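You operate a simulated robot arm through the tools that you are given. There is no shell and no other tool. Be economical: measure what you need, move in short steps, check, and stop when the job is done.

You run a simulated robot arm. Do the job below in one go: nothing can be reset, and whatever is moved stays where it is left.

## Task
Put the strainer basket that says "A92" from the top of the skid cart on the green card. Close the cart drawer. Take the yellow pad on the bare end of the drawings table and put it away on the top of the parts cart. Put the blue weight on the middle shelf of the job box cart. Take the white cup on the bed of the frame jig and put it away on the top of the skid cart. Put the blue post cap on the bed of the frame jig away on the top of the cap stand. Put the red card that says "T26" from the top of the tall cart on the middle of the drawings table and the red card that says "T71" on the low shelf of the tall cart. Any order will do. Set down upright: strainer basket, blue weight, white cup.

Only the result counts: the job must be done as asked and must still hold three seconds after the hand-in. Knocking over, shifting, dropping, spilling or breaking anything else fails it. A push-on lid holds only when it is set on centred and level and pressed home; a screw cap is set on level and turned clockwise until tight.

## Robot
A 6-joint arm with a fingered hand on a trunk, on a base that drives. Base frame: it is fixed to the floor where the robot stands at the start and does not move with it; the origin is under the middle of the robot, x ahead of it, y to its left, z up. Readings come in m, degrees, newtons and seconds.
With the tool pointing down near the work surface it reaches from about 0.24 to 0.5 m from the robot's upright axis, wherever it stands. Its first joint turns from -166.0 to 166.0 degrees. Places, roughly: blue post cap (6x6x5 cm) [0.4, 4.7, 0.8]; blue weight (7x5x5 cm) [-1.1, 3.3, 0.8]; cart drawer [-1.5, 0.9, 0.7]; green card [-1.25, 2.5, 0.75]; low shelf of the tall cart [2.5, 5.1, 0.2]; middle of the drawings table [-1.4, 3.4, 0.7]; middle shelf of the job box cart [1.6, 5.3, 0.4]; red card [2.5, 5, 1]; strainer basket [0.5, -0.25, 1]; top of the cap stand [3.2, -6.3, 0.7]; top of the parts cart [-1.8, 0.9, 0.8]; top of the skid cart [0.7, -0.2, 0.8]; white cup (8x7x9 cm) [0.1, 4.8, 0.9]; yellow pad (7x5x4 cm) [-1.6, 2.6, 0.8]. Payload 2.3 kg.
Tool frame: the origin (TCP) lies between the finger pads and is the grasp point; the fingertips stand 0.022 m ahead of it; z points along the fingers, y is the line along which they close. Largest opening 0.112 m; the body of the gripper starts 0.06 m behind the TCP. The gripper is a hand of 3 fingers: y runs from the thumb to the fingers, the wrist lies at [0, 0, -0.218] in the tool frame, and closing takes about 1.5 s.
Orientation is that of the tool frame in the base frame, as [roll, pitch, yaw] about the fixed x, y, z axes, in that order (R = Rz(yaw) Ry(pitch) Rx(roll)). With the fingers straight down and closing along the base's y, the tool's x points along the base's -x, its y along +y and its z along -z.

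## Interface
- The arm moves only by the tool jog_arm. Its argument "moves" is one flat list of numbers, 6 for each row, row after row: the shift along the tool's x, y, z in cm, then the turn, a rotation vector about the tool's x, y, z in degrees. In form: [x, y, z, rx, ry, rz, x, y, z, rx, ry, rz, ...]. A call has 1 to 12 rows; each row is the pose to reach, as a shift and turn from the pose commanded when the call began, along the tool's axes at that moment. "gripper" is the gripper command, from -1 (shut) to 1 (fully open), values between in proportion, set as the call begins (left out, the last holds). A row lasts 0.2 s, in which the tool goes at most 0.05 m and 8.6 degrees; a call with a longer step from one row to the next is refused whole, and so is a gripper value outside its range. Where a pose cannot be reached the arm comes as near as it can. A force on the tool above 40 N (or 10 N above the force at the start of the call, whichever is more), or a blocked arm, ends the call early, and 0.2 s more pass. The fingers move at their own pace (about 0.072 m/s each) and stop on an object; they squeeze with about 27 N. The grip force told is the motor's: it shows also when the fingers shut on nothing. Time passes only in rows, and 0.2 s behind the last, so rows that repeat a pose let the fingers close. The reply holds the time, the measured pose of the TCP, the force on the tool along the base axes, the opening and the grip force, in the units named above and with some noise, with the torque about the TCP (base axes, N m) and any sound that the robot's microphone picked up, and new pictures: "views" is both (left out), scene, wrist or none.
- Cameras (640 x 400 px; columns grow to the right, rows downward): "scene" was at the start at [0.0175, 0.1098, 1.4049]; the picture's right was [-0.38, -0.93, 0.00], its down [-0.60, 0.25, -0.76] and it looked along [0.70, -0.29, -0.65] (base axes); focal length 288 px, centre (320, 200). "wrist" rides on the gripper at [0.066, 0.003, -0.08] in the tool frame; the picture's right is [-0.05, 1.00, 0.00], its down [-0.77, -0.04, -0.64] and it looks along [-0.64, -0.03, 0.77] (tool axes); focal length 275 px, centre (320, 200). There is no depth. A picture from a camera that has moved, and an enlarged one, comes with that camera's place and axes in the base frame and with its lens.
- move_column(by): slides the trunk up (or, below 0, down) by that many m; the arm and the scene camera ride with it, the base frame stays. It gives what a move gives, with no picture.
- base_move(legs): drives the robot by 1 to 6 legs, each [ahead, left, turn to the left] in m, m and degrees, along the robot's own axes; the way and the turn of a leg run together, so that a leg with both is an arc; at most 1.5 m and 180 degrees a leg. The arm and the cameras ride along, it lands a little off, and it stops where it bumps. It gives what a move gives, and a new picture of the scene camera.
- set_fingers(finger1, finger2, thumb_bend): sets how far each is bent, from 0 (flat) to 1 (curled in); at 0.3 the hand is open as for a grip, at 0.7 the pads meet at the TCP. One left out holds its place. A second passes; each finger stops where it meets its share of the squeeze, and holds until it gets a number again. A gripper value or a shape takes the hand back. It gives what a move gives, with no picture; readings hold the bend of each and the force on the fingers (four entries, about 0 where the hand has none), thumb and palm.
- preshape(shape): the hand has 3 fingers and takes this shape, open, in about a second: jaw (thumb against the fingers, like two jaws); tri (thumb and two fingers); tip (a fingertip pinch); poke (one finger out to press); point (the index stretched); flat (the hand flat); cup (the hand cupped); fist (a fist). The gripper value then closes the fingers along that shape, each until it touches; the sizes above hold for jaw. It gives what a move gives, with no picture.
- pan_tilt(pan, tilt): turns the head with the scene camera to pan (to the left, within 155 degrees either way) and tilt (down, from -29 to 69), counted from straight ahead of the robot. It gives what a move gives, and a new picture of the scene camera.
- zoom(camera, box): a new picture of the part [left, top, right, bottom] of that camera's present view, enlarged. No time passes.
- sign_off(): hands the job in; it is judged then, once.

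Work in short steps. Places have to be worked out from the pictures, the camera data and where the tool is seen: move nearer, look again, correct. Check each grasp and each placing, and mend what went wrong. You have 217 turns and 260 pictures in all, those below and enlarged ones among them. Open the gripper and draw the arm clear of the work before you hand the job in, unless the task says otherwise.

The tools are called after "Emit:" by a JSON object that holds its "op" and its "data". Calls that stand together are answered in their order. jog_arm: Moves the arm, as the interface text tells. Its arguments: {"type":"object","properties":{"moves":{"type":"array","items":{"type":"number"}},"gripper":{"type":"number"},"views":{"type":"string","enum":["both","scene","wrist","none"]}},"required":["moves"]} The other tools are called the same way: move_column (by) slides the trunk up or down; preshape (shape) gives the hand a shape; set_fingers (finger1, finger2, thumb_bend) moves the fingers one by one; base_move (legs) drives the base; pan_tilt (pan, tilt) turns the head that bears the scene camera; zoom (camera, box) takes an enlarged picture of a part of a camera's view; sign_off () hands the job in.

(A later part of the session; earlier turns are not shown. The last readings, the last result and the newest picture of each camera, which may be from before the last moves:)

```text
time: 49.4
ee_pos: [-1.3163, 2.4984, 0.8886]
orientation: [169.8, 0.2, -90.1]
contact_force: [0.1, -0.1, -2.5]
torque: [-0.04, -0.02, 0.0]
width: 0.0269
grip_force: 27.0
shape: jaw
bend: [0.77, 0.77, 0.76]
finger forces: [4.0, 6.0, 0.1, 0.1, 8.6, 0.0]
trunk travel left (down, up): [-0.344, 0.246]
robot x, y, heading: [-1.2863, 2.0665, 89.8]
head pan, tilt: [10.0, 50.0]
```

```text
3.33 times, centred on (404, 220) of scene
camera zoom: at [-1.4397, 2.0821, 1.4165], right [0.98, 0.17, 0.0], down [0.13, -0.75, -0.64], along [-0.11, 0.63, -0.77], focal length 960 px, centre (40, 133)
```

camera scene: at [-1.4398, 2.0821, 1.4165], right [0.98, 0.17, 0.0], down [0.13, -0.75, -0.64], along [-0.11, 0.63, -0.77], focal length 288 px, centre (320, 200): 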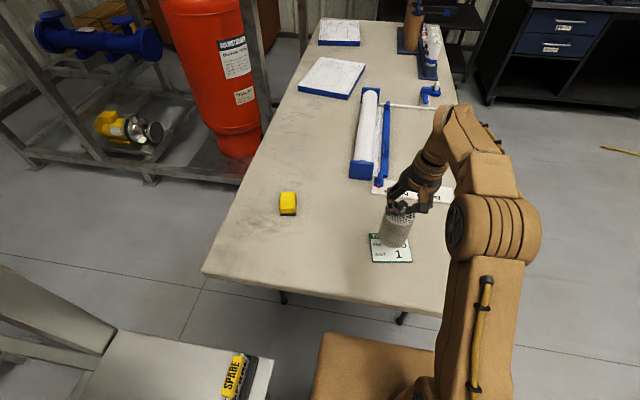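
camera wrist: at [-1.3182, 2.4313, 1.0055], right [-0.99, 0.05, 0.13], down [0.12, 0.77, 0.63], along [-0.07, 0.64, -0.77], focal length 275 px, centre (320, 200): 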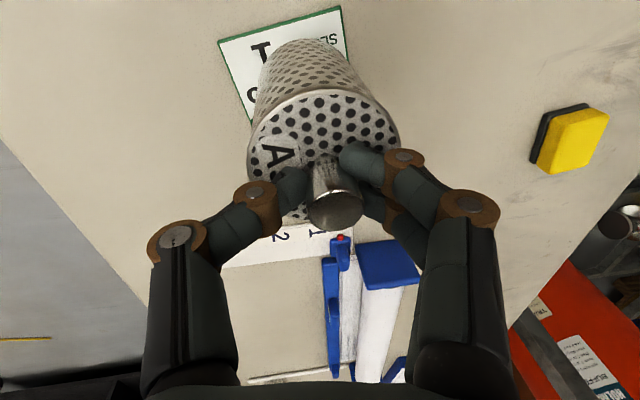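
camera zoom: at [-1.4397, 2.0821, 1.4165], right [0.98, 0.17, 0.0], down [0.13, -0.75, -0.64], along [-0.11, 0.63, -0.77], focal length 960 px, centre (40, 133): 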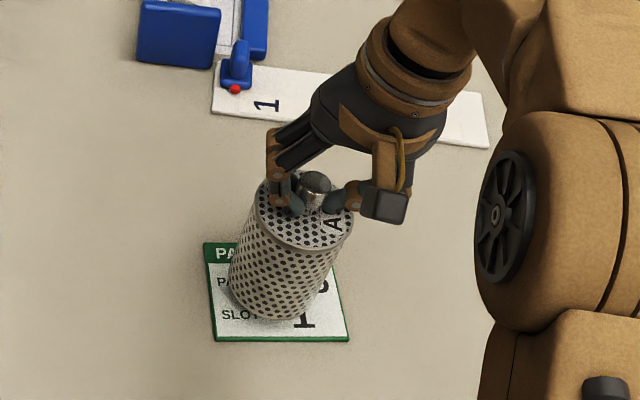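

Close to contact. Lower in 4 mm steps with a 2° correction back.

Emit:
{"op": "jog_arm", "data": {"moves": [0, 0, 0, 2, 0, 0, 0, -0.07, 0.4, 2, 0, 0, 0, -0.14, 0.8, 2, 0, 0], "views": "none"}}

Emit:
{"op": "zoom", "data": {"camera": "scene", "box": [340, 160, 468, 280]}}

```text
time: 50.2
ee_pos: [-1.3171, 2.4986, 0.881]
orientation: [171.8, 0.2, -90.2]
contact_force: [0.1, 0.8, -1.7]
torque: [-0.01, 0.01, -0.02]
width: 0.0271
grip_force: 27.3
shape: jaw
bend: [0.77, 0.77, 0.76]
finger forces: [4.0, 6.1, 0.0, 0.1, 8.8, 0.0]
trunk travel left (down, up): [-0.344, 0.246]
robot x, y, heading: [-1.2854, 2.0626, 90.0]
head pan, tilt: [10.0, 50.0]
```

```text
3.33 times, centred on (404, 220) of scene
camera zoom: at [-1.4398, 2.0821, 1.4165], right [0.98, 0.17, 0.0], down [0.13, -0.75, -0.64], along [-0.11, 0.63, -0.77], focal length 960 px, centre (40, 133)
```

zoom: 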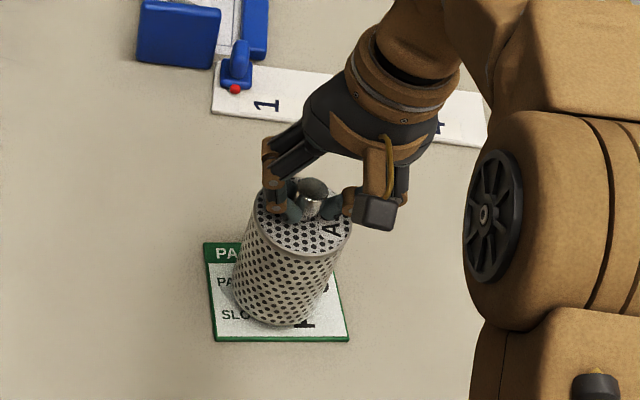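

Continue down in 4 mm steps.

Emit:
{"op": "jog_arm", "data": {"moves": [-0.3, -0.06, 0.4, 0, 0, 0, -0.3, -0.12, 0.8, 0, 0, 0, -0.3, -0.18, 1.2, 0, 0, 0], "views": "none"}}

Emit:
{"op": "zoom", "data": {"camera": "scene", "box": [340, 160, 468, 280]}}

```text
time: 51.0
ee_pos: [-1.3172, 2.5012, 0.8697]
orientation: [171.8, 0.3, -90.2]
contact_force: [-1.4, -1.2, 3.3]
torque: [0.0, 0.01, 0.01]
width: 0.0267
grip_force: 26.8
shape: jaw
bend: [0.77, 0.77, 0.76]
finger forces: [4.9, 6.9, 0.1, 0.0, 9.4, 0.1]
trunk travel left (down, up): [-0.344, 0.246]
robot x, y, heading: [-1.2842, 2.0697, 89.8]
head pan, tilt: [10.0, 50.0]
```

```text
3.33 times, centred on (404, 220) of scene
camera zoom: at [-1.44, 2.0809, 1.4167], right [0.98, 0.17, 0.0], down [0.13, -0.75, -0.64], along [-0.11, 0.63, -0.77], focal length 960 px, centre (40, 133)
```

zoom: 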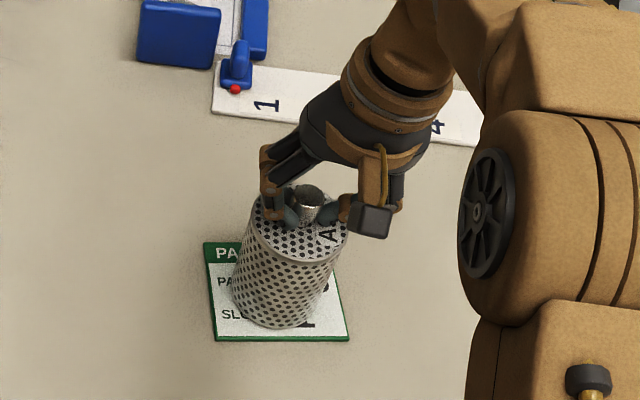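

Contact begins (force rose to +3 N). Lower 3 mm more, then release partially.

Emit:
{"op": "jog_arm", "data": {"moves": [0, -0.04, 0.3, 0, 0, 0, 0, -0.04, 0.3, 0, 0, 0], "views": "none"}}

Emit:
{"op": "jog_arm", "data": {"moves": [0, 0, 0, 0, 0, 0, 0, 0, 0, 0, 0, 0, 0, 0, 0, 0, 0, 0, 0, 0, 0, 0, 0, 0], "gripper": 0.1}}

```text
time: 51.6
ee_pos: [-1.3172, 2.5016, 0.8661]
orientation: [171.9, 0.4, -90.1]
contact_force: [-0.6, -1.4, 5.0]
torque: [-0.04, 0.04, -0.01]
width: 0.0272
grip_force: 27.2
shape: jaw
bend: [0.77, 0.77, 0.77]
finger forces: [4.2, 5.2, 0.0, 0.1, 7.8, 0.0]
trunk travel left (down, up): [-0.344, 0.246]
robot x, y, heading: [-1.285, 2.0638, 89.8]
head pan, tilt: [10.0, 50.0]
```

```text
time: 52.6
ee_pos: [-1.3186, 2.5004, 0.8666]
orientation: [171.8, 0.6, -90.1]
contact_force: [-3.2, 1.2, 27.2]
torque: [0.05, -0.45, 0.01]
width: 0.0506
grip_force: 0.0
shape: jaw
bend: [0.72, 0.72, 0.79]
finger forces: [0.0, 0.0, 0.1, 0.0, 29.0, 0.0]
trunk travel left (down, up): [-0.344, 0.246]
robot x, y, heading: [-1.2828, 2.065, 90.0]
head pan, tilt: [10.0, 50.0]
camera scene: at [-1.4403, 2.0784, 1.4167], right [0.98, 0.17, 0.0], down [0.13, -0.75, -0.64], along [-0.11, 0.64, -0.76], focal length 288 px, centre (320, 200)
camera wrist: at [-1.3097, 2.4321, 0.9467], right [-0.99, 0.05, 0.14], down [0.13, 0.77, 0.63], along [-0.08, 0.64, -0.76], focal length 275 px, centre (320, 200)
```

scene: 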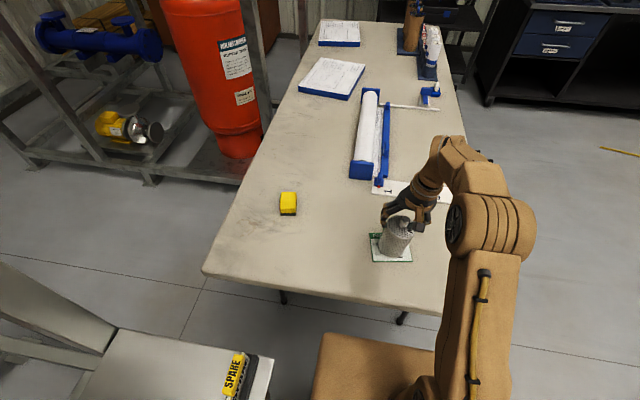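
wrist: 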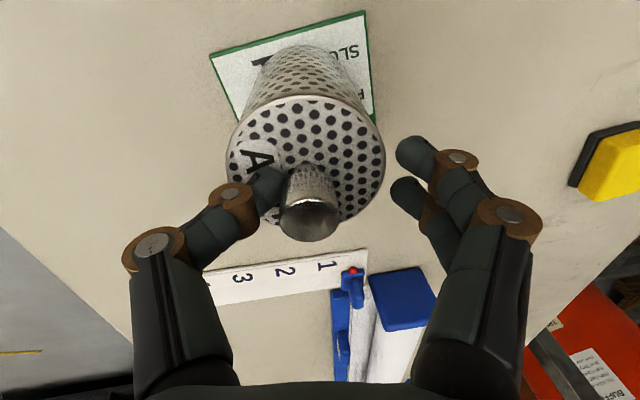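

The fingers are open but the thumb tip presses on the lid; raise straight up.

Emit:
{"op": "jog_arm", "data": {"moves": [0, 0.07, -0.5, 0, 0, 0, 0, 0.15, -1, 0, 0, 0, 0, 0.3, -2, 0, 0, 0]}}

```text
time: 53.4
ee_pos: [-1.316, 2.5011, 0.885]
orientation: [171.8, 0.1, -90.2]
contact_force: [0.1, -0.1, 0.2]
torque: [0.01, 0.01, -0.01]
width: 0.0609
grip_force: 0.1
shape: jaw
bend: [0.72, 0.72, 0.7]
finger forces: [0.0, 0.1, 0.1, 0.0, 0.0, 0.0]
trunk travel left (down, up): [-0.344, 0.246]
robot x, y, heading: [-1.2828, 2.0682, 89.7]
head pan, tilt: [10.0, 50.0]
camera scene: at [-1.4397, 2.0818, 1.4164], right [0.98, 0.17, 0.0], down [0.13, -0.75, -0.64], along [-0.11, 0.63, -0.77], focal length 288 px, centre (320, 200)
camera wrist: at [-1.3094, 2.4336, 0.9653], right [-0.99, 0.05, 0.14], down [0.13, 0.77, 0.63], along [-0.08, 0.64, -0.77], focal length 275 px, centre (320, 200)
```

scene: 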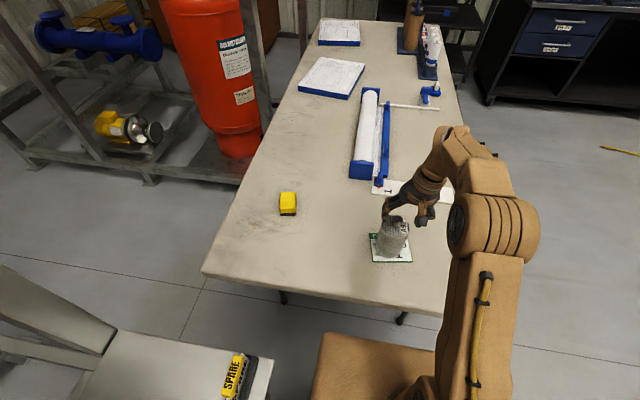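
wrist: 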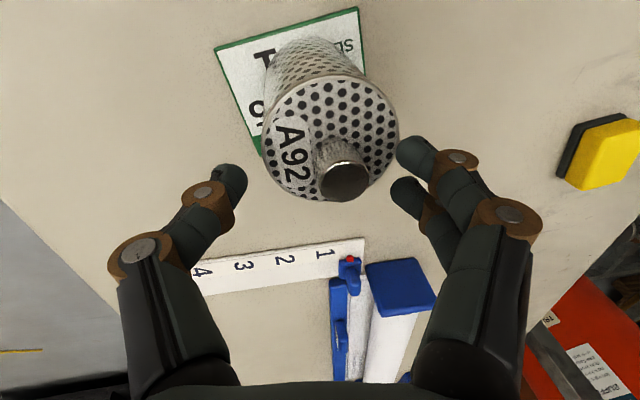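

Released; go up 20 cm (rolling level again) and check the basket stands on the card.

Emit:
{"op": "jog_arm", "data": {"moves": [0, 0.6, -4, 0, 0, 0, 0, 1.2, -8, 4, 0, 0, 0, 1.7, -12, 8, 0, 0, 0, 2.3, -16, 8, 0, 0]}}

Emit:
{"op": "zoom", "data": {"camera": "scene", "box": [260, 160, 468, 290]}}

```text
time: 54.4
ee_pos: [-1.3169, 2.5008, 1.006]
orientation: [179.9, 0.4, -90.2]
contact_force: [-0.7, 0.1, -1.1]
torque: [0.03, -0.02, 0.01]
width: 0.061
grip_force: 0.0
shape: jaw
bend: [0.72, 0.72, 0.7]
finger forces: [0.0, 0.0, 0.1, 0.0, 0.1, 0.0]
out of reach, approached as far as the arm can: row 4
trunk travel left (down, up): [-0.344, 0.246]
robot x, y, heading: [-1.284, 2.0611, 89.9]
head pan, tilt: [10.0, 50.0]
camera scene: at [-1.4397, 2.0815, 1.4166], right [0.98, 0.17, 0.0], down [0.13, -0.75, -0.64], along [-0.11, 0.63, -0.77], focal length 288 px, centre (320, 200)
camera wrist: at [-1.3204, 2.4337, 1.0862], right [-1.0, 0.05, 0.0], down [0.04, 0.77, 0.64], along [0.03, 0.64, -0.77], focal length 275 px, centre (320, 200)
```

scene: 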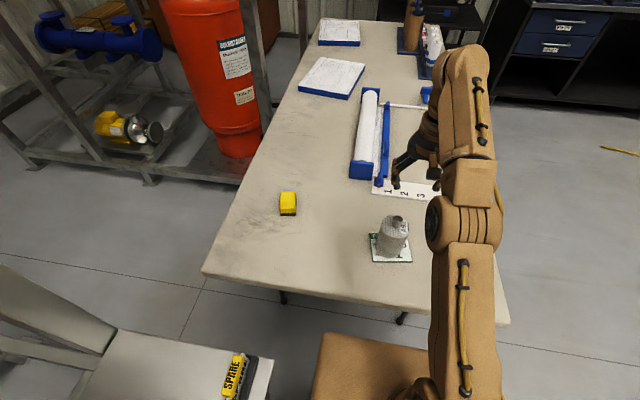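
wrist: 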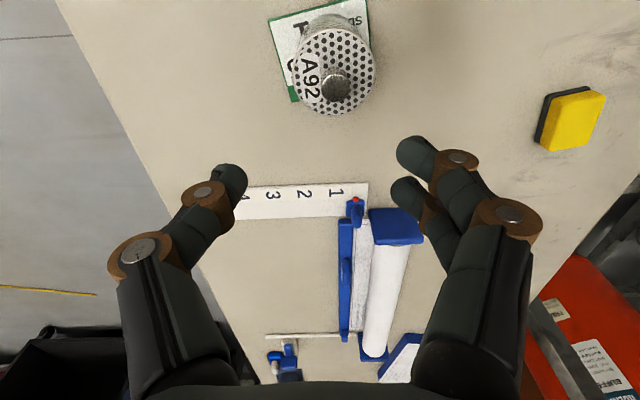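

```text
3.08 times, centred on (364, 225) of scene
camera zoom: at [-1.4397, 2.0815, 1.4166], right [0.98, 0.17, 0.0], down [0.13, -0.75, -0.64], along [-0.11, 0.63, -0.77], focal length 886 px, centre (185, 123)
```

zoom: 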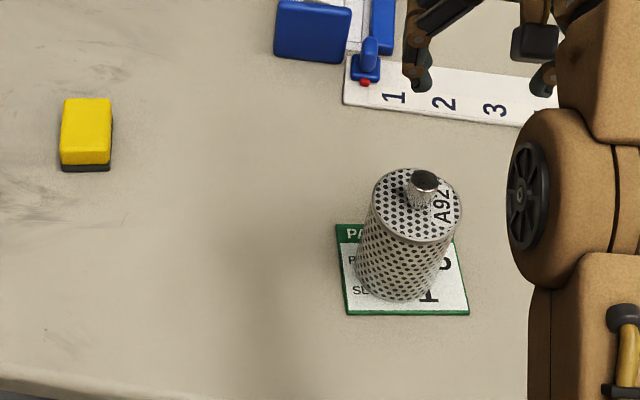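

Basket stands upright on the card. Next the yellow pad at about (-1.615, 2.585): I nudge the base left/ahead, staying clear of the header shelf.

Emit:
{"op": "base_move", "data": {"legs": [[0.04, 0.045, 0]]}}

```text
time: 55.4
ee_pos: [-1.3626, 2.5428, 1.0056]
orientation: [179.8, 0.3, -90.2]
contact_force: [0.3, 0.2, -0.8]
torque: [-0.01, 0.0, 0.0]
width: 0.0612
grip_force: 0.0
shape: jaw
bend: [0.72, 0.72, 0.7]
finger forces: [0.0, 0.0, 0.0, 0.0, 0.0, 0.1]
trunk travel left (down, up): [-0.344, 0.246]
robot x, y, heading: [-1.3263, 2.1037, 89.9]
head pan, tilt: [10.0, 50.0]
camera scene: at [-1.4855, 2.1235, 1.4164], right [0.98, 0.17, 0.0], down [0.13, -0.75, -0.64], along [-0.11, 0.63, -0.77], focal length 288 px, centre (320, 200)
```

scene: 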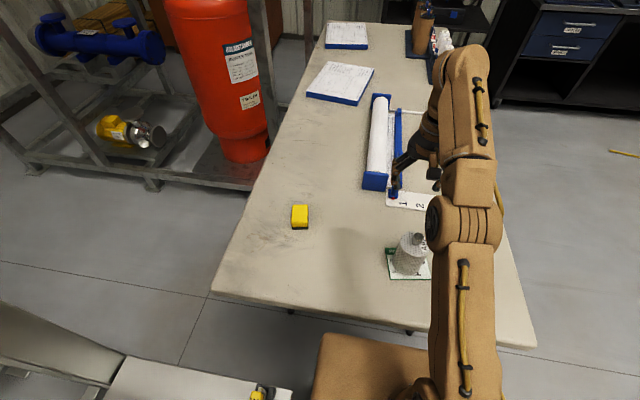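

Pad confirmed at (-1.62, 2.583). It's ~0.56 m out, so I tilt the tool 30° forward about its y axis while moving above it.

Emit:
{"op": "jog_arm", "data": {"moves": [0, 4, 0, 0, -5, 0, 0, 8, 1, 0, -10, 0, -1, 12, 2, 0, -15, 0, -2, 16, 4, 0, -20, 0, -3, 20, 6, 0, -25, 0, -3.5, 23.5, 8, 0, -30, 0, -4, 25.7, 10, 0, -30, 0, -4, 25.7, 10, 0, -30, 0], "gripper": 0.5}}

```text
time: 57.2
ee_pos: [-1.6185, 2.583, 0.9077]
orientation: [179.6, 30.2, -90.3]
contact_force: [0.2, -0.2, 0.7]
torque: [0.01, -0.02, -0.01]
width: 0.0834
grip_force: 0.0
shape: jaw
bend: [0.64, 0.64, 0.6]
finger forces: [0.0, 0.0, 0.0, 0.0, 0.1, 0.0]
trunk travel left (down, up): [-0.344, 0.246]
robot x, y, heading: [-1.3302, 2.1073, 90.0]
head pan, tilt: [10.0, 50.0]
camera scene: at [-1.4846, 2.1226, 1.4166], right [0.98, 0.17, 0.0], down [0.13, -0.75, -0.64], along [-0.11, 0.63, -0.77], focal length 288 px, centre (320, 200)
camera wrist: at [-1.6232, 2.4842, 0.9435], right [-1.0, 0.04, 0.03], down [0.04, 0.34, 0.94], along [0.03, 0.94, -0.35], focal length 275 px, centre (320, 200)
```

scene: 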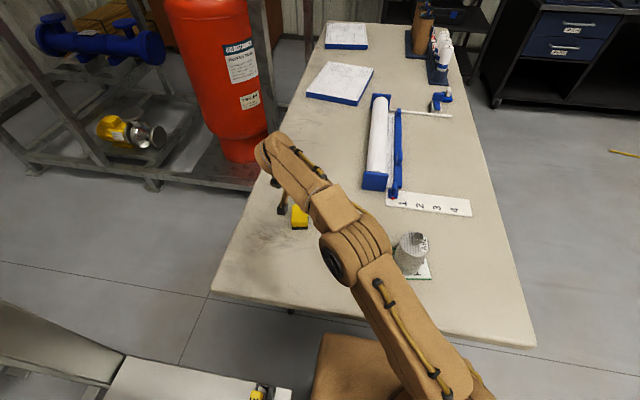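
wrist: 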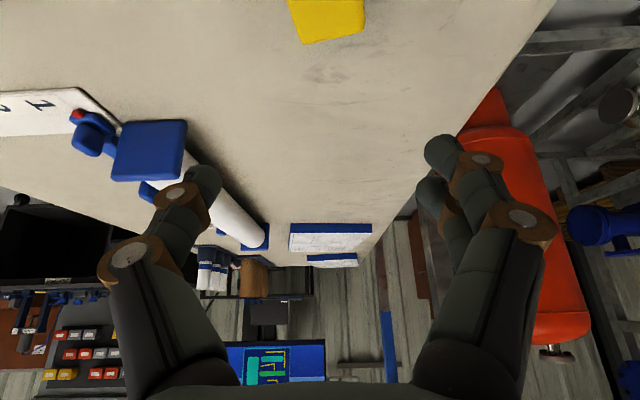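

Pad centre ≈ (-1.623, 2.577), rotated about 8°. I rotate the tool to match and descend toward z≈0.80.

Emit:
{"op": "jog_arm", "data": {"moves": [0.5, 0.4, 0.8, -4, 0, -6.9, 2, 0.4, 3.2, -4, 0, -6.9, 4, 0.4, 6.3, -4, 0, -6.9, 5.9, 0.4, 9.2, -4, 0, -6.9]}}

```text
time: 58.2
ee_pos: [-1.6229, 2.5783, 0.7988]
orientation: [179.7, 30.3, -82.2]
contact_force: [-0.2, 0.6, -0.5]
torque: [0.01, 0.01, 0.02]
width: 0.0837
grip_force: 0.0
shape: jaw
bend: [0.64, 0.64, 0.6]
finger forces: [0.0, 0.0, 0.1, 0.0, 0.0, 0.0]
trunk travel left (down, up): [-0.344, 0.246]
robot x, y, heading: [-1.3302, 2.1045, 89.9]
head pan, tilt: [10.0, 50.0]
camera scene: at [-1.4849, 2.1229, 1.4165], right [0.98, 0.17, 0.0], down [0.13, -0.75, -0.64], along [-0.11, 0.63, -0.77], focal length 288 px, centre (320, 200)
camera wrist: at [-1.6135, 2.4808, 0.8343], right [-0.99, -0.1, 0.03], down [-0.01, 0.35, 0.94], along [-0.1, 0.93, -0.35], focal length 275 px, centre (320, 200)
```

scene: 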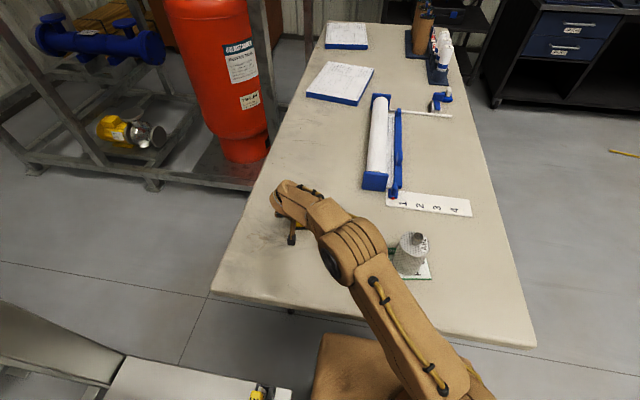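
wrist: 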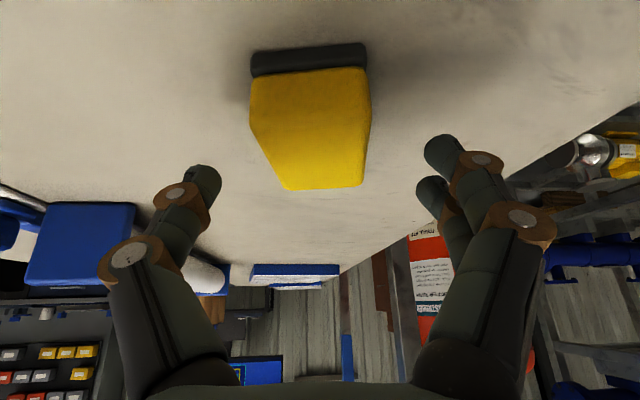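

Well centred; a slight further twist and descend the last 2.2 cm, then close.

Emit:
{"op": "jog_arm", "data": {"moves": [0.5, 0, 0.9, -2, 0, -3.5, 1.1, 0, 1.9, -2, 0, -3.5], "views": "none"}}

Emit:
{"op": "jog_arm", "data": {"moves": [0, 0, 0, 0, 0, 0, 0, 0, 0, 0, 0, 0, 0, 0, 0, 0, 0, 0, 0, 0, 0, 0, 0, 0, 0, 0, 0, 0, 0, 0, 0, 0, 0, 0, 0, 0], "gripper": -1, "views": "wrist"}}

```text
time: 58.8
ee_pos: [-1.6231, 2.5785, 0.776]
orientation: [179.8, 30.3, -78.2]
contact_force: [-0.1, 0.1, -0.9]
torque: [0.05, 0.01, -0.03]
width: 0.084
grip_force: 0.1
shape: jaw
bend: [0.64, 0.64, 0.6]
finger forces: [0.1, 0.1, 0.1, 0.1, 0.1, 0.0]
trunk travel left (down, up): [-0.344, 0.246]
robot x, y, heading: [-1.3305, 2.1059, 89.8]
head pan, tilt: [10.0, 50.0]
```

```text
time: 60.2
ee_pos: [-1.6223, 2.5784, 0.7769]
orientation: [179.8, 30.3, -78.3]
contact_force: [0.3, 0.1, -0.1]
torque: [-0.01, -0.01, 0.02]
width: 0.0398
grip_force: 27.4
shape: jaw
bend: [0.74, 0.73, 0.7]
finger forces: [12.2, 12.3, 0.1, 0.1, 24.4, 0.1]
trunk travel left (down, up): [-0.344, 0.246]
robot x, y, heading: [-1.3261, 2.1055, 89.9]
head pan, tilt: [10.0, 50.0]
camera wrist: at [-1.6068, 2.4815, 0.8125], right [-0.99, -0.17, 0.03], down [-0.03, 0.34, 0.94], along [-0.16, 0.92, -0.35], focal length 275 px, centre (320, 200)
```

wrist: 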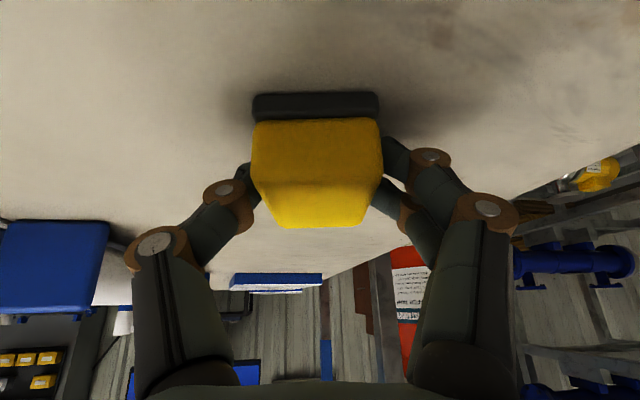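

Gripped firmly. Lift 10 cm first.

Emit:
{"op": "jog_arm", "data": {"moves": [-1, 0, -1.7, 0, 0, 0, -3, 0, -5.2, 0, 0, 0, -5, 0, -8.7, 0, 0, 0, -6.5, 0, -11.2, 0, 8, 0, -6.5, 0, -11.2, 0, 16, 0, -6.5, 0, -11.2, 0, 24, 0, -6.5, 0, -11.2, 0, 30, 0]}}

```text
time: 61.8
ee_pos: [-1.597, 2.5094, 0.886]
orientation: [179.8, 1.9, -78.2]
contact_force: [-0.2, 0.8, -1.0]
torque: [-0.04, 0.02, 0.01]
width: 0.0393
grip_force: 26.6
shape: jaw
bend: [0.74, 0.73, 0.7]
finger forces: [12.4, 12.7, 0.0, 0.1, 24.9, 0.1]
out of reach, approached as far as the arm can: row 4, 5, 6, 7
trunk travel left (down, up): [-0.344, 0.246]
robot x, y, heading: [-1.3298, 2.1055, 89.9]
head pan, tilt: [10.0, 50.0]
camera scene: at [-1.4857, 2.1221, 1.4164], right [0.98, 0.17, 0.0], down [0.13, -0.75, -0.64], along [-0.11, 0.63, -0.77], focal length 288 px, centre (320, 200)
camera wrist: at [-1.5862, 2.4401, 0.9647], right [-0.99, -0.16, 0.0], down [-0.12, 0.74, 0.66], along [-0.11, 0.65, -0.75], focal length 275 px, centre (320, 200)
```

scene: 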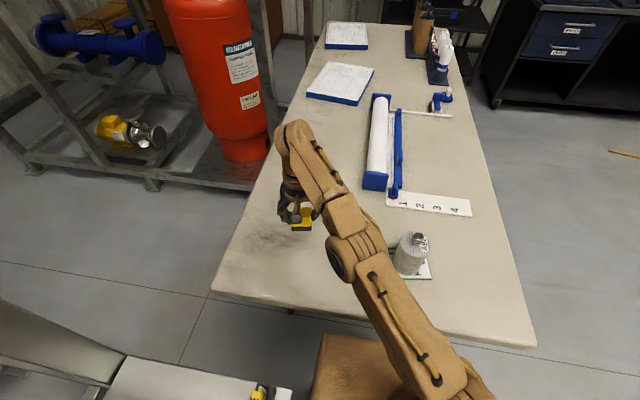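
wrist: 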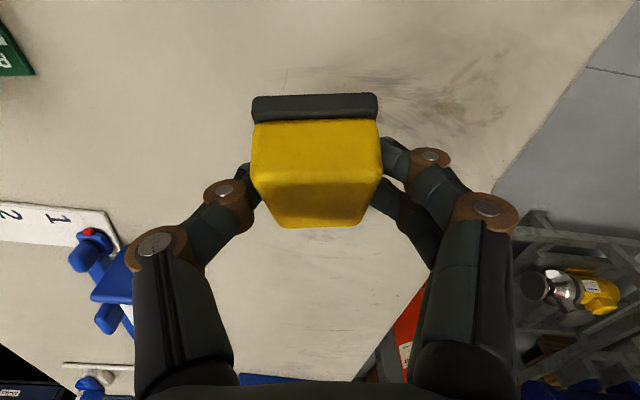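

The pad is held tilted about 30° (as gripped). Raise the trunk, retract, then back away from the table.

Emit:
{"op": "move_column", "data": {"by": 0.2}}

Emit:
{"op": "jog_arm", "data": {"moves": [2.7, -4, 0, 0, 0, 0, 5.4, -8, 0, 0, 0, 0, 8.1, -12, 0, 0, 0, 0, 10.8, -16, 0, 0, 0, 0, 13.5, -20, 0, 0, 0, 0, 16.2, -23.8, 0, 0, 0, 0], "views": "none"}}

Emit:
{"op": "base_move", "data": {"legs": [[-0.5, -0.1, 0], [-0.6, -0.25, 0]]}}

Emit:
{"op": "pan_tilt", "data": {"pan": 100, "tilt": 45}}

```text
time: 64.0
ee_pos: [-1.5965, 2.5095, 1.0869]
orientation: [179.8, 1.8, -78.2]
contact_force: [0.5, 0.3, -0.3]
torque: [0.03, 0.04, 0.01]
width: 0.0393
grip_force: 26.6
shape: jaw
bend: [0.74, 0.73, 0.7]
finger forces: [12.3, 12.6, 0.0, 0.0, 24.8, 0.0]
trunk travel left (down, up): [-0.544, 0.046]
robot x, y, heading: [-1.3287, 2.1079, 89.9]
head pan, tilt: [10.0, 50.0]
```

```text
time: 65.4
ee_pos: [-1.357, 2.5495, 1.1967]
orientation: [179.9, 1.5, -78.2]
contact_force: [-0.8, -0.5, -1.0]
torque: [-0.01, -0.04, -0.01]
width: 0.0389
grip_force: 27.0
shape: jaw
bend: [0.74, 0.73, 0.7]
finger forces: [12.5, 12.7, 0.0, 0.0, 24.9, 0.1]
out of reach, approached as far as the arm can: row 1, 2, 3, 4, 5, 6
trunk travel left (down, up): [-0.544, 0.046]
robot x, y, heading: [-1.3319, 2.1059, 90.1]
head pan, tilt: [10.0, 50.0]
```

```text
time: 71.5
ee_pos: [-1.0039, 1.4531, 1.1964]
orientation: [179.8, 1.6, -78.7]
contact_force: [0.5, 0.2, -0.3]
torque: [0.0, -0.01, -0.02]
width: 0.0392
grip_force: 26.5
shape: jaw
bend: [0.74, 0.73, 0.7]
finger forces: [12.4, 12.6, 0.0, 0.1, 25.0, 0.0]
trunk travel left (down, up): [-0.544, 0.046]
robot x, y, heading: [-0.9812, 1.0084, 89.5]
head pan, tilt: [10.0, 50.0]
camera scene: at [-1.1377, 1.0274, 1.6166], right [0.99, 0.17, 0.0], down [0.13, -0.76, -0.64], along [-0.11, 0.63, -0.77], focal length 288 px, centre (320, 200)
```

scene: 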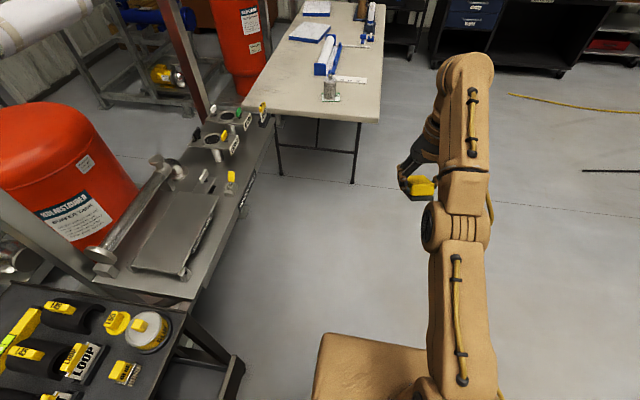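

```text
time: 73.2
ee_pos: [-1.0036, 1.453, 1.1967]
orientation: [179.7, 1.6, -78.7]
contact_force: [-0.1, 0.1, -0.5]
torque: [0.0, 0.03, -0.01]
width: 0.0392
grip_force: 26.7
shape: jaw
bend: [0.74, 0.73, 0.7]
finger forces: [12.4, 12.6, 0.0, 0.0, 25.0, 0.0]
trunk travel left (down, up): [-0.544, 0.046]
robot x, y, heading: [-0.9874, 1.0101, 89.8]
head pan, tilt: [100.0, 45.0]
camera scene: at [-1.2054, 0.9385, 1.6235], right [-0.16, 0.99, 0.0], down [0.7, 0.12, -0.71], along [-0.7, -0.12, -0.71], focal length 288 px, centre (320, 200)
```

scene: 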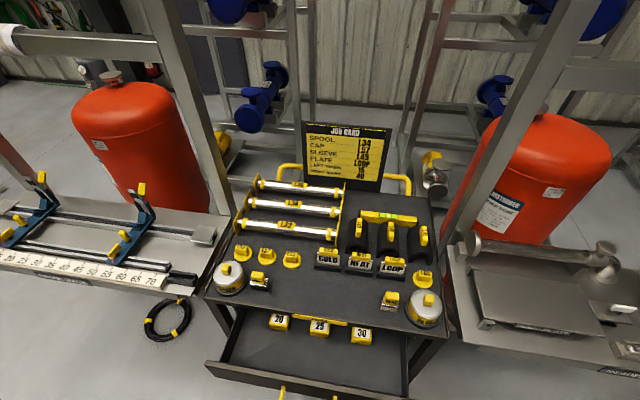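

Zoom on the cart top to find free space and to view the drawer.

Emit:
{"op": "zoom", "data": {"camera": "scene", "box": [190, 220, 478, 400]}}

```text
2.22 times, centred on (334, 310) of scene
camera zoom: at [-1.2054, 0.9385, 1.6235], right [-0.16, 0.99, 0.0], down [0.7, 0.12, -0.71], along [-0.7, -0.12, -0.71], focal length 640 px, centre (289, -44)
```

zoom: 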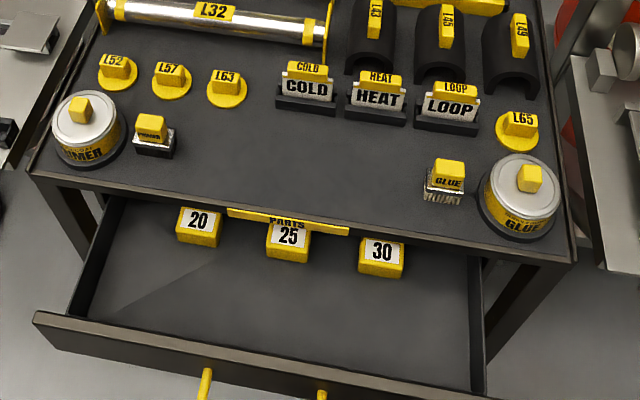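

Free area on the top: about (-1.63, 0.88). I tilt down to see the drawer handle and front edge.

Emit:
{"op": "pan_tilt", "data": {"pan": 100, "tilt": 66}}

```text
time: 74.0
ee_pos: [-1.0051, 1.4546, 1.1981]
orientation: [179.7, 1.6, -78.7]
contact_force: [-0.2, -0.3, 0.0]
torque: [0.0, 0.01, 0.0]
width: 0.0393
grip_force: 26.7
shape: jaw
bend: [0.74, 0.73, 0.7]
finger forces: [12.4, 12.6, 0.0, 0.0, 25.0, 0.1]
trunk travel left (down, up): [-0.544, 0.046]
robot x, y, heading: [-0.9816, 1.0098, 89.5]
head pan, tilt: [100.0, 66.0]
camera scene: at [-1.1839, 0.942, 1.5974], right [-0.17, 0.99, 0.0], down [0.9, 0.15, -0.41], along [-0.4, -0.07, -0.91], focal length 288 px, centre (320, 200)
```

scene: 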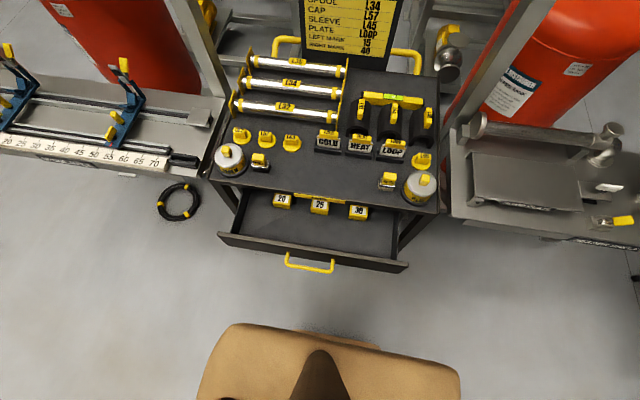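

Handle tip is at x≈-1.36. The robot's side is narrower than its front, so I stay parallel (heading 90°) and work to the left: shift base back 0.1 and left 0.15, then swing the arm left.

Emit:
{"op": "base_move", "data": {"legs": [[-0.1, 0.15, 0.5]]}}

Emit:
{"op": "jog_arm", "data": {"moves": [2.4, 3.96, 0, 0, 0, -8, 4.8, 7.92, 0, 0, 0, -16, 7.2, 11.9, 0, 0, 0, -24, 9.6, 15.8, 0, 0, 0, -32, 12, 19.8, 0, 0, 0, -40, 14.4, 23.8, 0, 0, 0, -48, 16.8, 27.7, 0, 0, 0, -56, 19.2, 31.7, 0, 0, 0, -64, 21.6, 35.6, 0, 0, 0, -72, 24, 39.6, 0, 0, 0, -80, 26.5, 43.5, 0, 0, 0, -88], "views": "scene"}}

```text
time: 75.5
ee_pos: [-1.1582, 1.3541, 1.197]
orientation: [179.8, 1.6, -78.1]
contact_force: [-0.6, -0.3, -1.2]
torque: [0.01, -0.01, 0.02]
width: 0.0391
grip_force: 26.5
shape: jaw
bend: [0.74, 0.73, 0.7]
finger forces: [12.5, 12.6, 0.0, 0.0, 24.9, 0.0]
trunk travel left (down, up): [-0.544, 0.046]
robot x, y, heading: [-1.1348, 0.9117, 90.0]
head pan, tilt: [100.0, 66.0]
camera scene: at [-1.3337, 0.8402, 1.5972], right [-0.17, 0.98, 0.0], down [0.9, 0.16, -0.41], along [-0.4, -0.07, -0.91], focal length 288 px, centre (320, 200)
```

scene: 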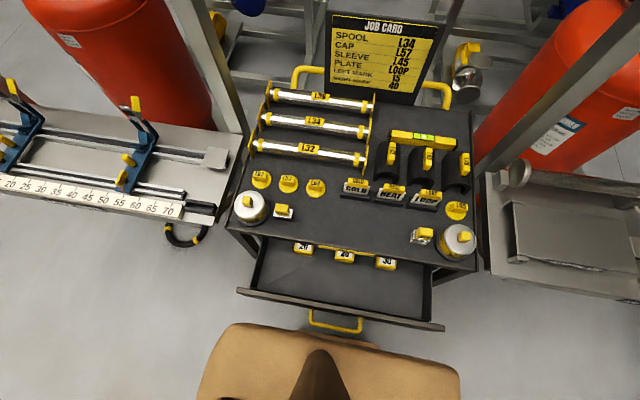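

```text
time: 78.0
ee_pos: [-1.5281, 0.9866, 1.1801]
orientation: [-178.5, 0.6, 9.9]
contact_force: [0.1, -0.2, -0.6]
torque: [0.02, -0.03, 0.01]
width: 0.0392
grip_force: 27.2
shape: jaw
bend: [0.74, 0.73, 0.7]
finger forces: [12.1, 12.3, 0.1, 0.0, 24.4, 0.1]
out of reach, approached as far as the arm can: row 1, 2, 3, 4, 5, 6, 7, 8, 9, 10, 11
trunk travel left (down, up): [-0.544, 0.046]
robot x, y, heading: [-1.1316, 0.9086, 90.0]
head pan, tilt: [100.0, 66.0]
camera scene: at [-1.3333, 0.8397, 1.5973], right [-0.17, 0.98, 0.0], down [0.9, 0.16, -0.41], along [-0.4, -0.07, -0.91], focal length 288 px, centre (320, 200)
```

scene: 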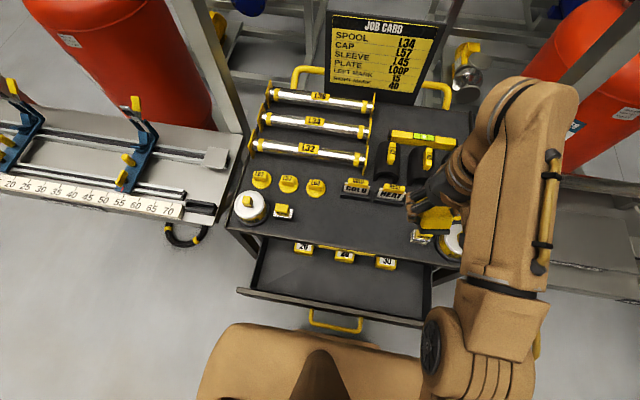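

Lower the trunk 0.2 and bring the pad over the free area near (-1.62, 0.865).

Emit:
{"op": "move_column", "data": {"by": -0.17}}

Emit:
{"op": "jog_arm", "data": {"moves": [-3, 2.6, 0, 0, 0, 3, -6, 5.2, 0, 0, 0, 6, -9, 7.8, 0, 0, 0, 9, -11.4, 10.2, 0, 0, 0, 10, -11.4, 10.2, 2, 0, 0, 10], "views": "none"}}

Emit:
{"op": "jog_arm", "data": {"moves": [0, 0, 0, 0, -8, 0, 0, 0, 0, 0, -16, 0, 0, 0, 0, 0, -24, 0, 0, 0, 0, 0, -30, 0, 0, 0, 0, 0, -30, 0]}}

```text
time: 79.9
ee_pos: [-1.5268, 0.9874, 1.0108]
orientation: [-178.6, 0.5, 9.7]
contact_force: [0.1, 0.5, 0.3]
torque: [0.0, 0.0, 0.0]
width: 0.0392
grip_force: 26.6
shape: jaw
bend: [0.74, 0.73, 0.7]
finger forces: [12.1, 12.3, 0.0, 0.0, 24.6, 0.1]
trunk travel left (down, up): [-0.374, 0.216]
robot x, y, heading: [-1.1392, 0.9113, 89.9]
head pan, tilt: [100.0, 66.0]
```

```text
time: 81.1
ee_pos: [-1.5399, 0.8919, 0.9661]
orientation: [-178.7, 0.8, -0.2]
contact_force: [-0.1, 0.1, -0.4]
torque: [0.0, -0.01, -0.01]
width: 0.0388
grip_force: 27.0
shape: jaw
bend: [0.74, 0.73, 0.7]
finger forces: [12.3, 12.6, 0.1, 0.0, 24.9, 0.0]
out of reach, approached as far as the arm can: row 1, 2, 3, 4, 5
trunk travel left (down, up): [-0.374, 0.216]
robot x, y, heading: [-1.1304, 0.9144, 89.8]
head pan, tilt: [100.0, 66.0]
```

```text
time: 82.3
ee_pos: [-1.5944, 0.8784, 0.9911]
orientation: [-178.6, 18.7, 0.3]
contact_force: [-0.1, 0.3, -0.4]
torque: [0.05, -0.02, 0.0]
width: 0.0388
grip_force: 26.7
shape: jaw
bend: [0.74, 0.73, 0.7]
finger forces: [12.2, 12.4, 0.0, 0.1, 24.6, 0.0]
out of reach, approached as far as the arm can: row 1, 2, 3, 4, 5
trunk travel left (down, up): [-0.374, 0.216]
robot x, y, heading: [-1.129, 0.9095, 90.2]
head pan, tilt: [100.0, 66.0]
camera scene: at [-1.3332, 0.8405, 1.4273], right [-0.17, 0.98, 0.0], down [0.9, 0.16, -0.41], along [-0.4, -0.07, -0.91], focal length 288 px, centre (320, 200)
camera wrist: at [-1.5068, 0.8719, 1.0459], right [-0.05, -1.0, -0.01], down [-0.53, 0.02, 0.85], along [-0.85, 0.05, -0.53], focal length 275 px, centre (320, 200)
```

scene: 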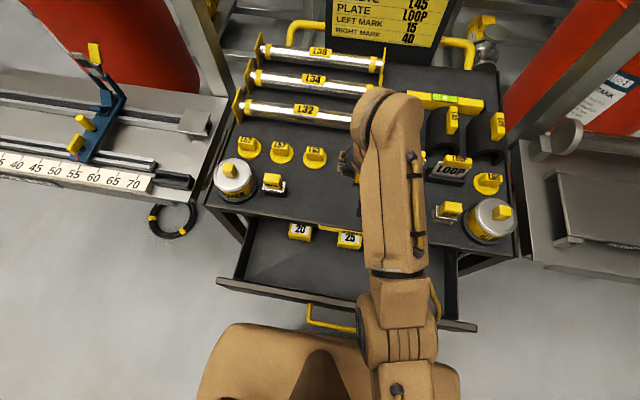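
wrist: 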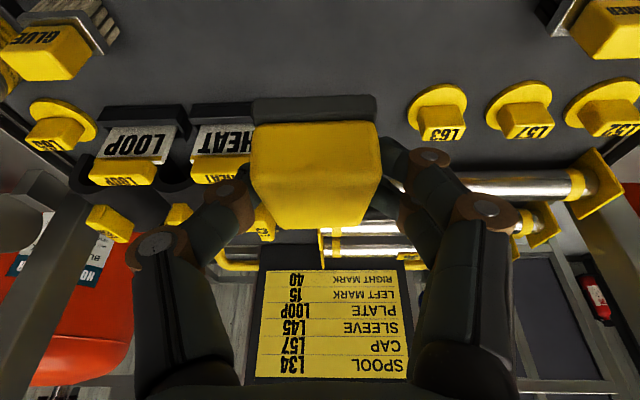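

Reach is limited by height; lower straight down 6 cm and look.

Emit:
{"op": "jog_arm", "data": {"moves": [1.5, 0, 2.6, 0, 0, 0, 3, 0, 5.2, 0, 0, 0, 3, 0, 5.2, 0, 0, 0]}}

```text
time: 83.1
ee_pos: [-1.6124, 0.8697, 0.9395]
orientation: [-178.5, 18.6, 0.4]
contact_force: [0.6, -0.1, -0.7]
torque: [0.01, -0.03, 0.04]
width: 0.0388
grip_force: 26.9
shape: jaw
bend: [0.74, 0.73, 0.7]
finger forces: [12.2, 12.4, 0.0, 0.0, 24.5, 0.1]
out of reach, approached as far as the arm can: row 1, 2, 3
trunk travel left (down, up): [-0.374, 0.216]
robot x, y, heading: [-1.1368, 0.9088, 89.9]
head pan, tilt: [100.0, 66.0]
camera scene: at [-1.3331, 0.8405, 1.4274], right [-0.17, 0.98, 0.0], down [0.9, 0.16, -0.41], along [-0.4, -0.07, -0.91], focal length 288 px, centre (320, 200)
camera wrist: at [-1.524, 0.8648, 0.9949], right [-0.05, -1.0, -0.01], down [-0.53, 0.02, 0.85], along [-0.85, 0.05, -0.53], focal length 275 px, centre (320, 200)
```

scene: 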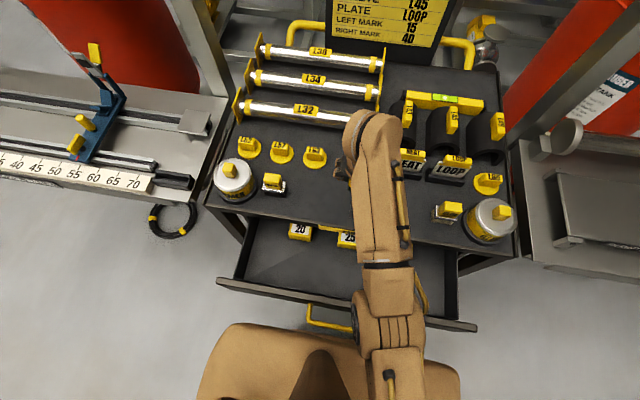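
wrist: 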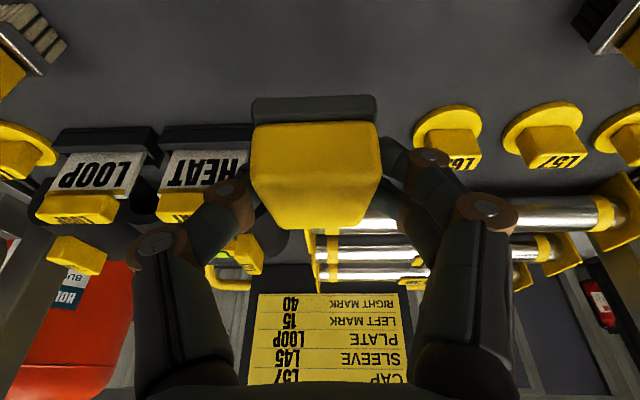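

Still at the edge of reach; command 2 cm inward and 6 cm lower.

Emit:
{"op": "jog_arm", "data": {"moves": [2.3, 0, 2.1, 0, 0, 0, 4.7, 0, 4.2, 0, 0, 0, 4.7, 0, 4.2, 0, 0, 0]}}

```text
time: 83.9
ee_pos: [-1.6197, 0.8611, 0.8964]
orientation: [-178.5, 18.7, 0.3]
contact_force: [-0.7, 0.0, -0.2]
torque: [-0.02, -0.05, 0.0]
width: 0.0388
grip_force: 27.1
shape: jaw
bend: [0.74, 0.73, 0.7]
finger forces: [12.1, 12.4, 0.0, 0.0, 24.5, 0.0]
out of reach, approached as far as the arm can: row 1, 2, 3
trunk travel left (down, up): [-0.374, 0.216]
robot x, y, heading: [-1.1332, 0.9069, 90.0]
head pan, tilt: [100.0, 66.0]
camera scene: at [-1.3332, 0.8404, 1.4273], right [-0.17, 0.98, 0.0], down [0.9, 0.16, -0.41], along [-0.4, -0.07, -0.91], focal length 288 px, centre (320, 200)
camera wrist: at [-1.5331, 0.8561, 0.951], right [-0.05, -1.0, -0.01], down [-0.53, 0.02, 0.85], along [-0.85, 0.05, -0.53], focal length 275 px, centre (320, 200)
```

scene: 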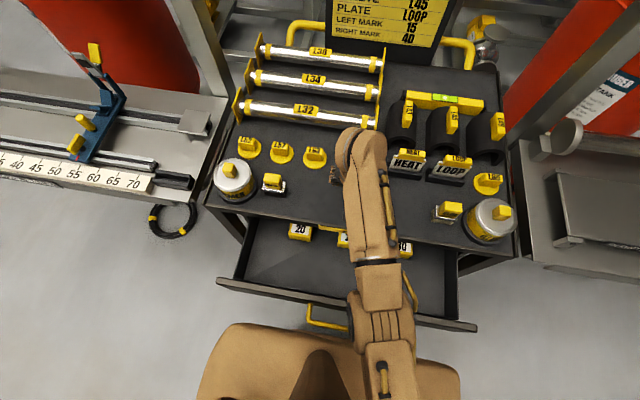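
wrist: 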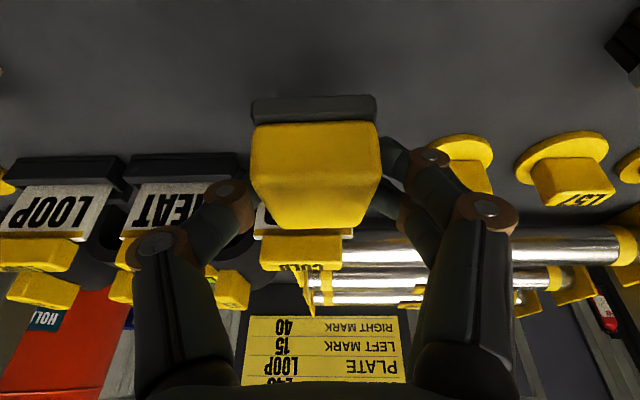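

The solver lags, but position is good: (-1.62, 0.861, 0.896). Continue down 3 cm.

Emit:
{"op": "jog_arm", "data": {"moves": [0.5, 0, 1.4, 0, 0, 0, 1, 0, 2.8, 0, 0, 0, 1, 0, 2.8, 0, 0, 0]}}

```text
time: 84.7
ee_pos: [-1.628, 0.8605, 0.8679]
orientation: [-178.0, 18.6, 0.6]
contact_force: [-0.6, -0.2, -0.4]
torque: [-0.01, 0.01, -0.02]
width: 0.0387
grip_force: 27.0
shape: jaw
bend: [0.74, 0.73, 0.7]
finger forces: [12.1, 12.4, 0.0, 0.1, 24.4, 0.1]
out of reach, approached as far as the arm can: row 1, 2, 3
trunk travel left (down, up): [-0.374, 0.216]
robot x, y, heading: [-1.1322, 0.9134, 90.0]
head pan, tilt: [100.0, 66.0]
camera scene: at [-1.333, 0.8405, 1.4274], right [-0.17, 0.98, 0.0], down [0.9, 0.16, -0.41], along [-0.4, -0.07, -0.91], focal length 288 px, centre (320, 200)
camera wrist: at [-1.5401, 0.8557, 0.9225], right [-0.04, -1.0, -0.02], down [-0.53, 0.01, 0.85], along [-0.85, 0.05, -0.53], focal length 275 px, centre (320, 200)
```

scene: 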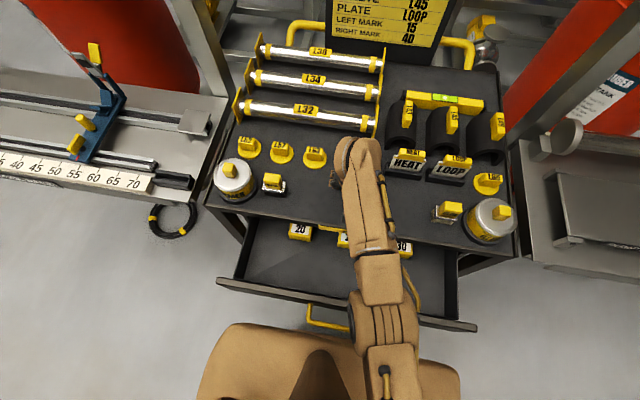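
wrist: 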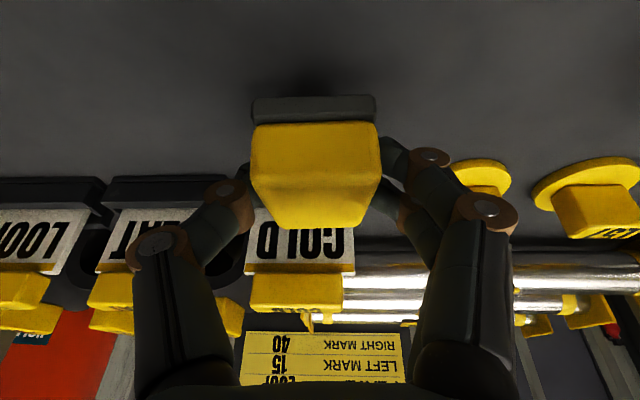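

Clear of the stands (near edge x≈-1.69). Lower further 2 cm with a small inward shift, watching force.

Emit:
{"op": "jog_arm", "data": {"moves": [0.8, 0, 0.5, 0, 0, 0, 1.2, 0, 1.3, 0, 0, 0, 1.5, 0, 2, 0, 0, 0]}}

```text
time: 85.5
ee_pos: [-1.612, 0.862, 0.8434]
orientation: [-178.6, 18.8, 0.3]
contact_force: [0.4, 0.2, 2.0]
torque: [-0.06, 0.09, 0.02]
width: 0.039
grip_force: 26.7
shape: jaw
bend: [0.74, 0.74, 0.7]
finger forces: [11.8, 13.5, 0.1, 0.0, 25.3, 0.0]
out of reach, approached as far as the arm can: row 1
trunk travel left (down, up): [-0.374, 0.216]
robot x, y, heading: [-1.1294, 0.9155, 90.0]
head pan, tilt: [100.0, 66.0]
camera scene: at [-1.3324, 0.8405, 1.4275], right [-0.17, 0.98, 0.0], down [0.9, 0.16, -0.41], along [-0.4, -0.07, -0.91], focal length 288 px, centre (320, 200)
camera wrist: at [-1.5234, 0.8567, 0.8979], right [-0.05, -1.0, -0.01], down [-0.52, 0.02, 0.85], along [-0.85, 0.05, -0.52], focal length 275 px, centre (320, 200)
```

scene: 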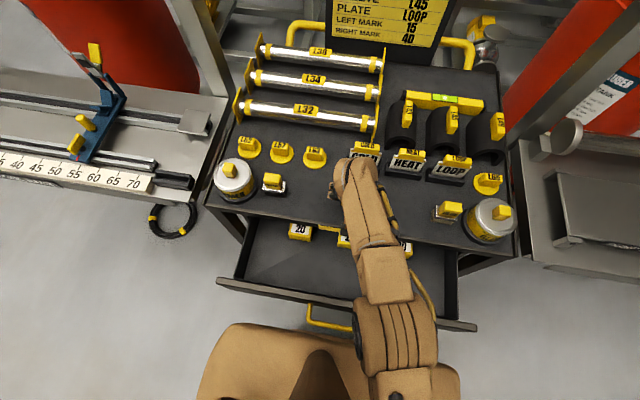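
wrist: 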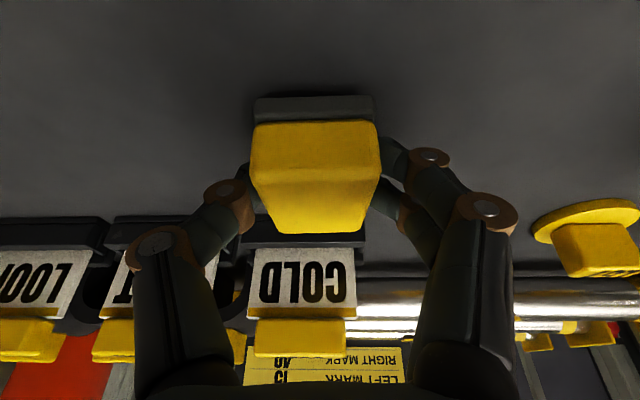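

In contact and reachable again. Tilt 10° more to lay the pad flat and press lightly, then look.

Emit:
{"op": "jog_arm", "data": {"moves": [0, 0, 0, 0, -5, 0, 0, 0, 0, 0, -10, 0, 0.15, 0, 0.25, 0, -10, 0], "views": "wrist"}}

```text
time: 86.3
ee_pos: [-1.6122, 0.8629, 0.8407]
orientation: [-178.4, 28.8, 0.5]
contact_force: [-0.4, -0.1, 0.2]
torque: [0.03, -0.03, -0.02]
width: 0.0387
grip_force: 27.3
shape: jaw
bend: [0.74, 0.74, 0.7]
finger forces: [12.0, 13.2, 0.1, 0.1, 25.2, 0.1]
trunk travel left (down, up): [-0.374, 0.216]
robot x, y, heading: [-1.1334, 0.9112, 90.1]
head pan, tilt: [100.0, 66.0]
camera wrist: at [-1.5151, 0.857, 0.8785], right [-0.04, -1.0, 0.0], down [-0.37, 0.01, 0.93], along [-0.93, 0.04, -0.37], focal length 275 px, centre (320, 200)
```

wrist: 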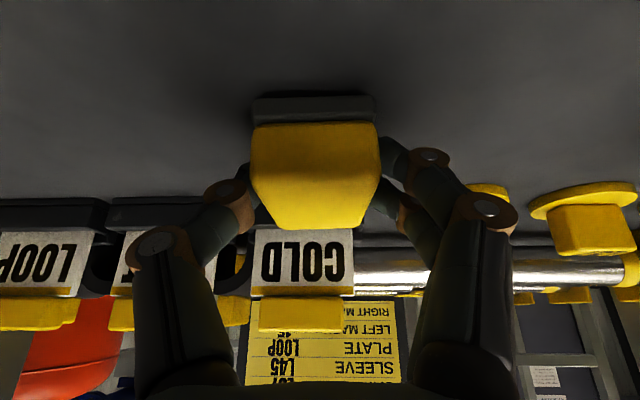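

Now level; lower in 3 mm steps to contact.

Emit:
{"op": "jog_arm", "data": {"moves": [0.15, 0, 0.26, 0, 0, 0, 0.3, 0, 0.52, 0, 0, 0, 0.45, 0, 0.78, 0, 0, 0], "views": "none"}}

```text
time: 87.1
ee_pos: [-1.61, 0.8636, 0.8339]
orientation: [-178.5, 29.2, 0.7]
contact_force: [-3.7, -0.5, 22.7]
torque: [-0.16, 0.18, -0.07]
width: 0.0394
grip_force: 26.9
shape: jaw
bend: [0.74, 0.74, 0.7]
finger forces: [14.4, 14.9, 0.0, 0.0, 29.3, 0.0]
trunk travel left (down, up): [-0.374, 0.216]
robot x, y, heading: [-1.1321, 0.9142, 89.6]
head pan, tilt: [100.0, 66.0]
```

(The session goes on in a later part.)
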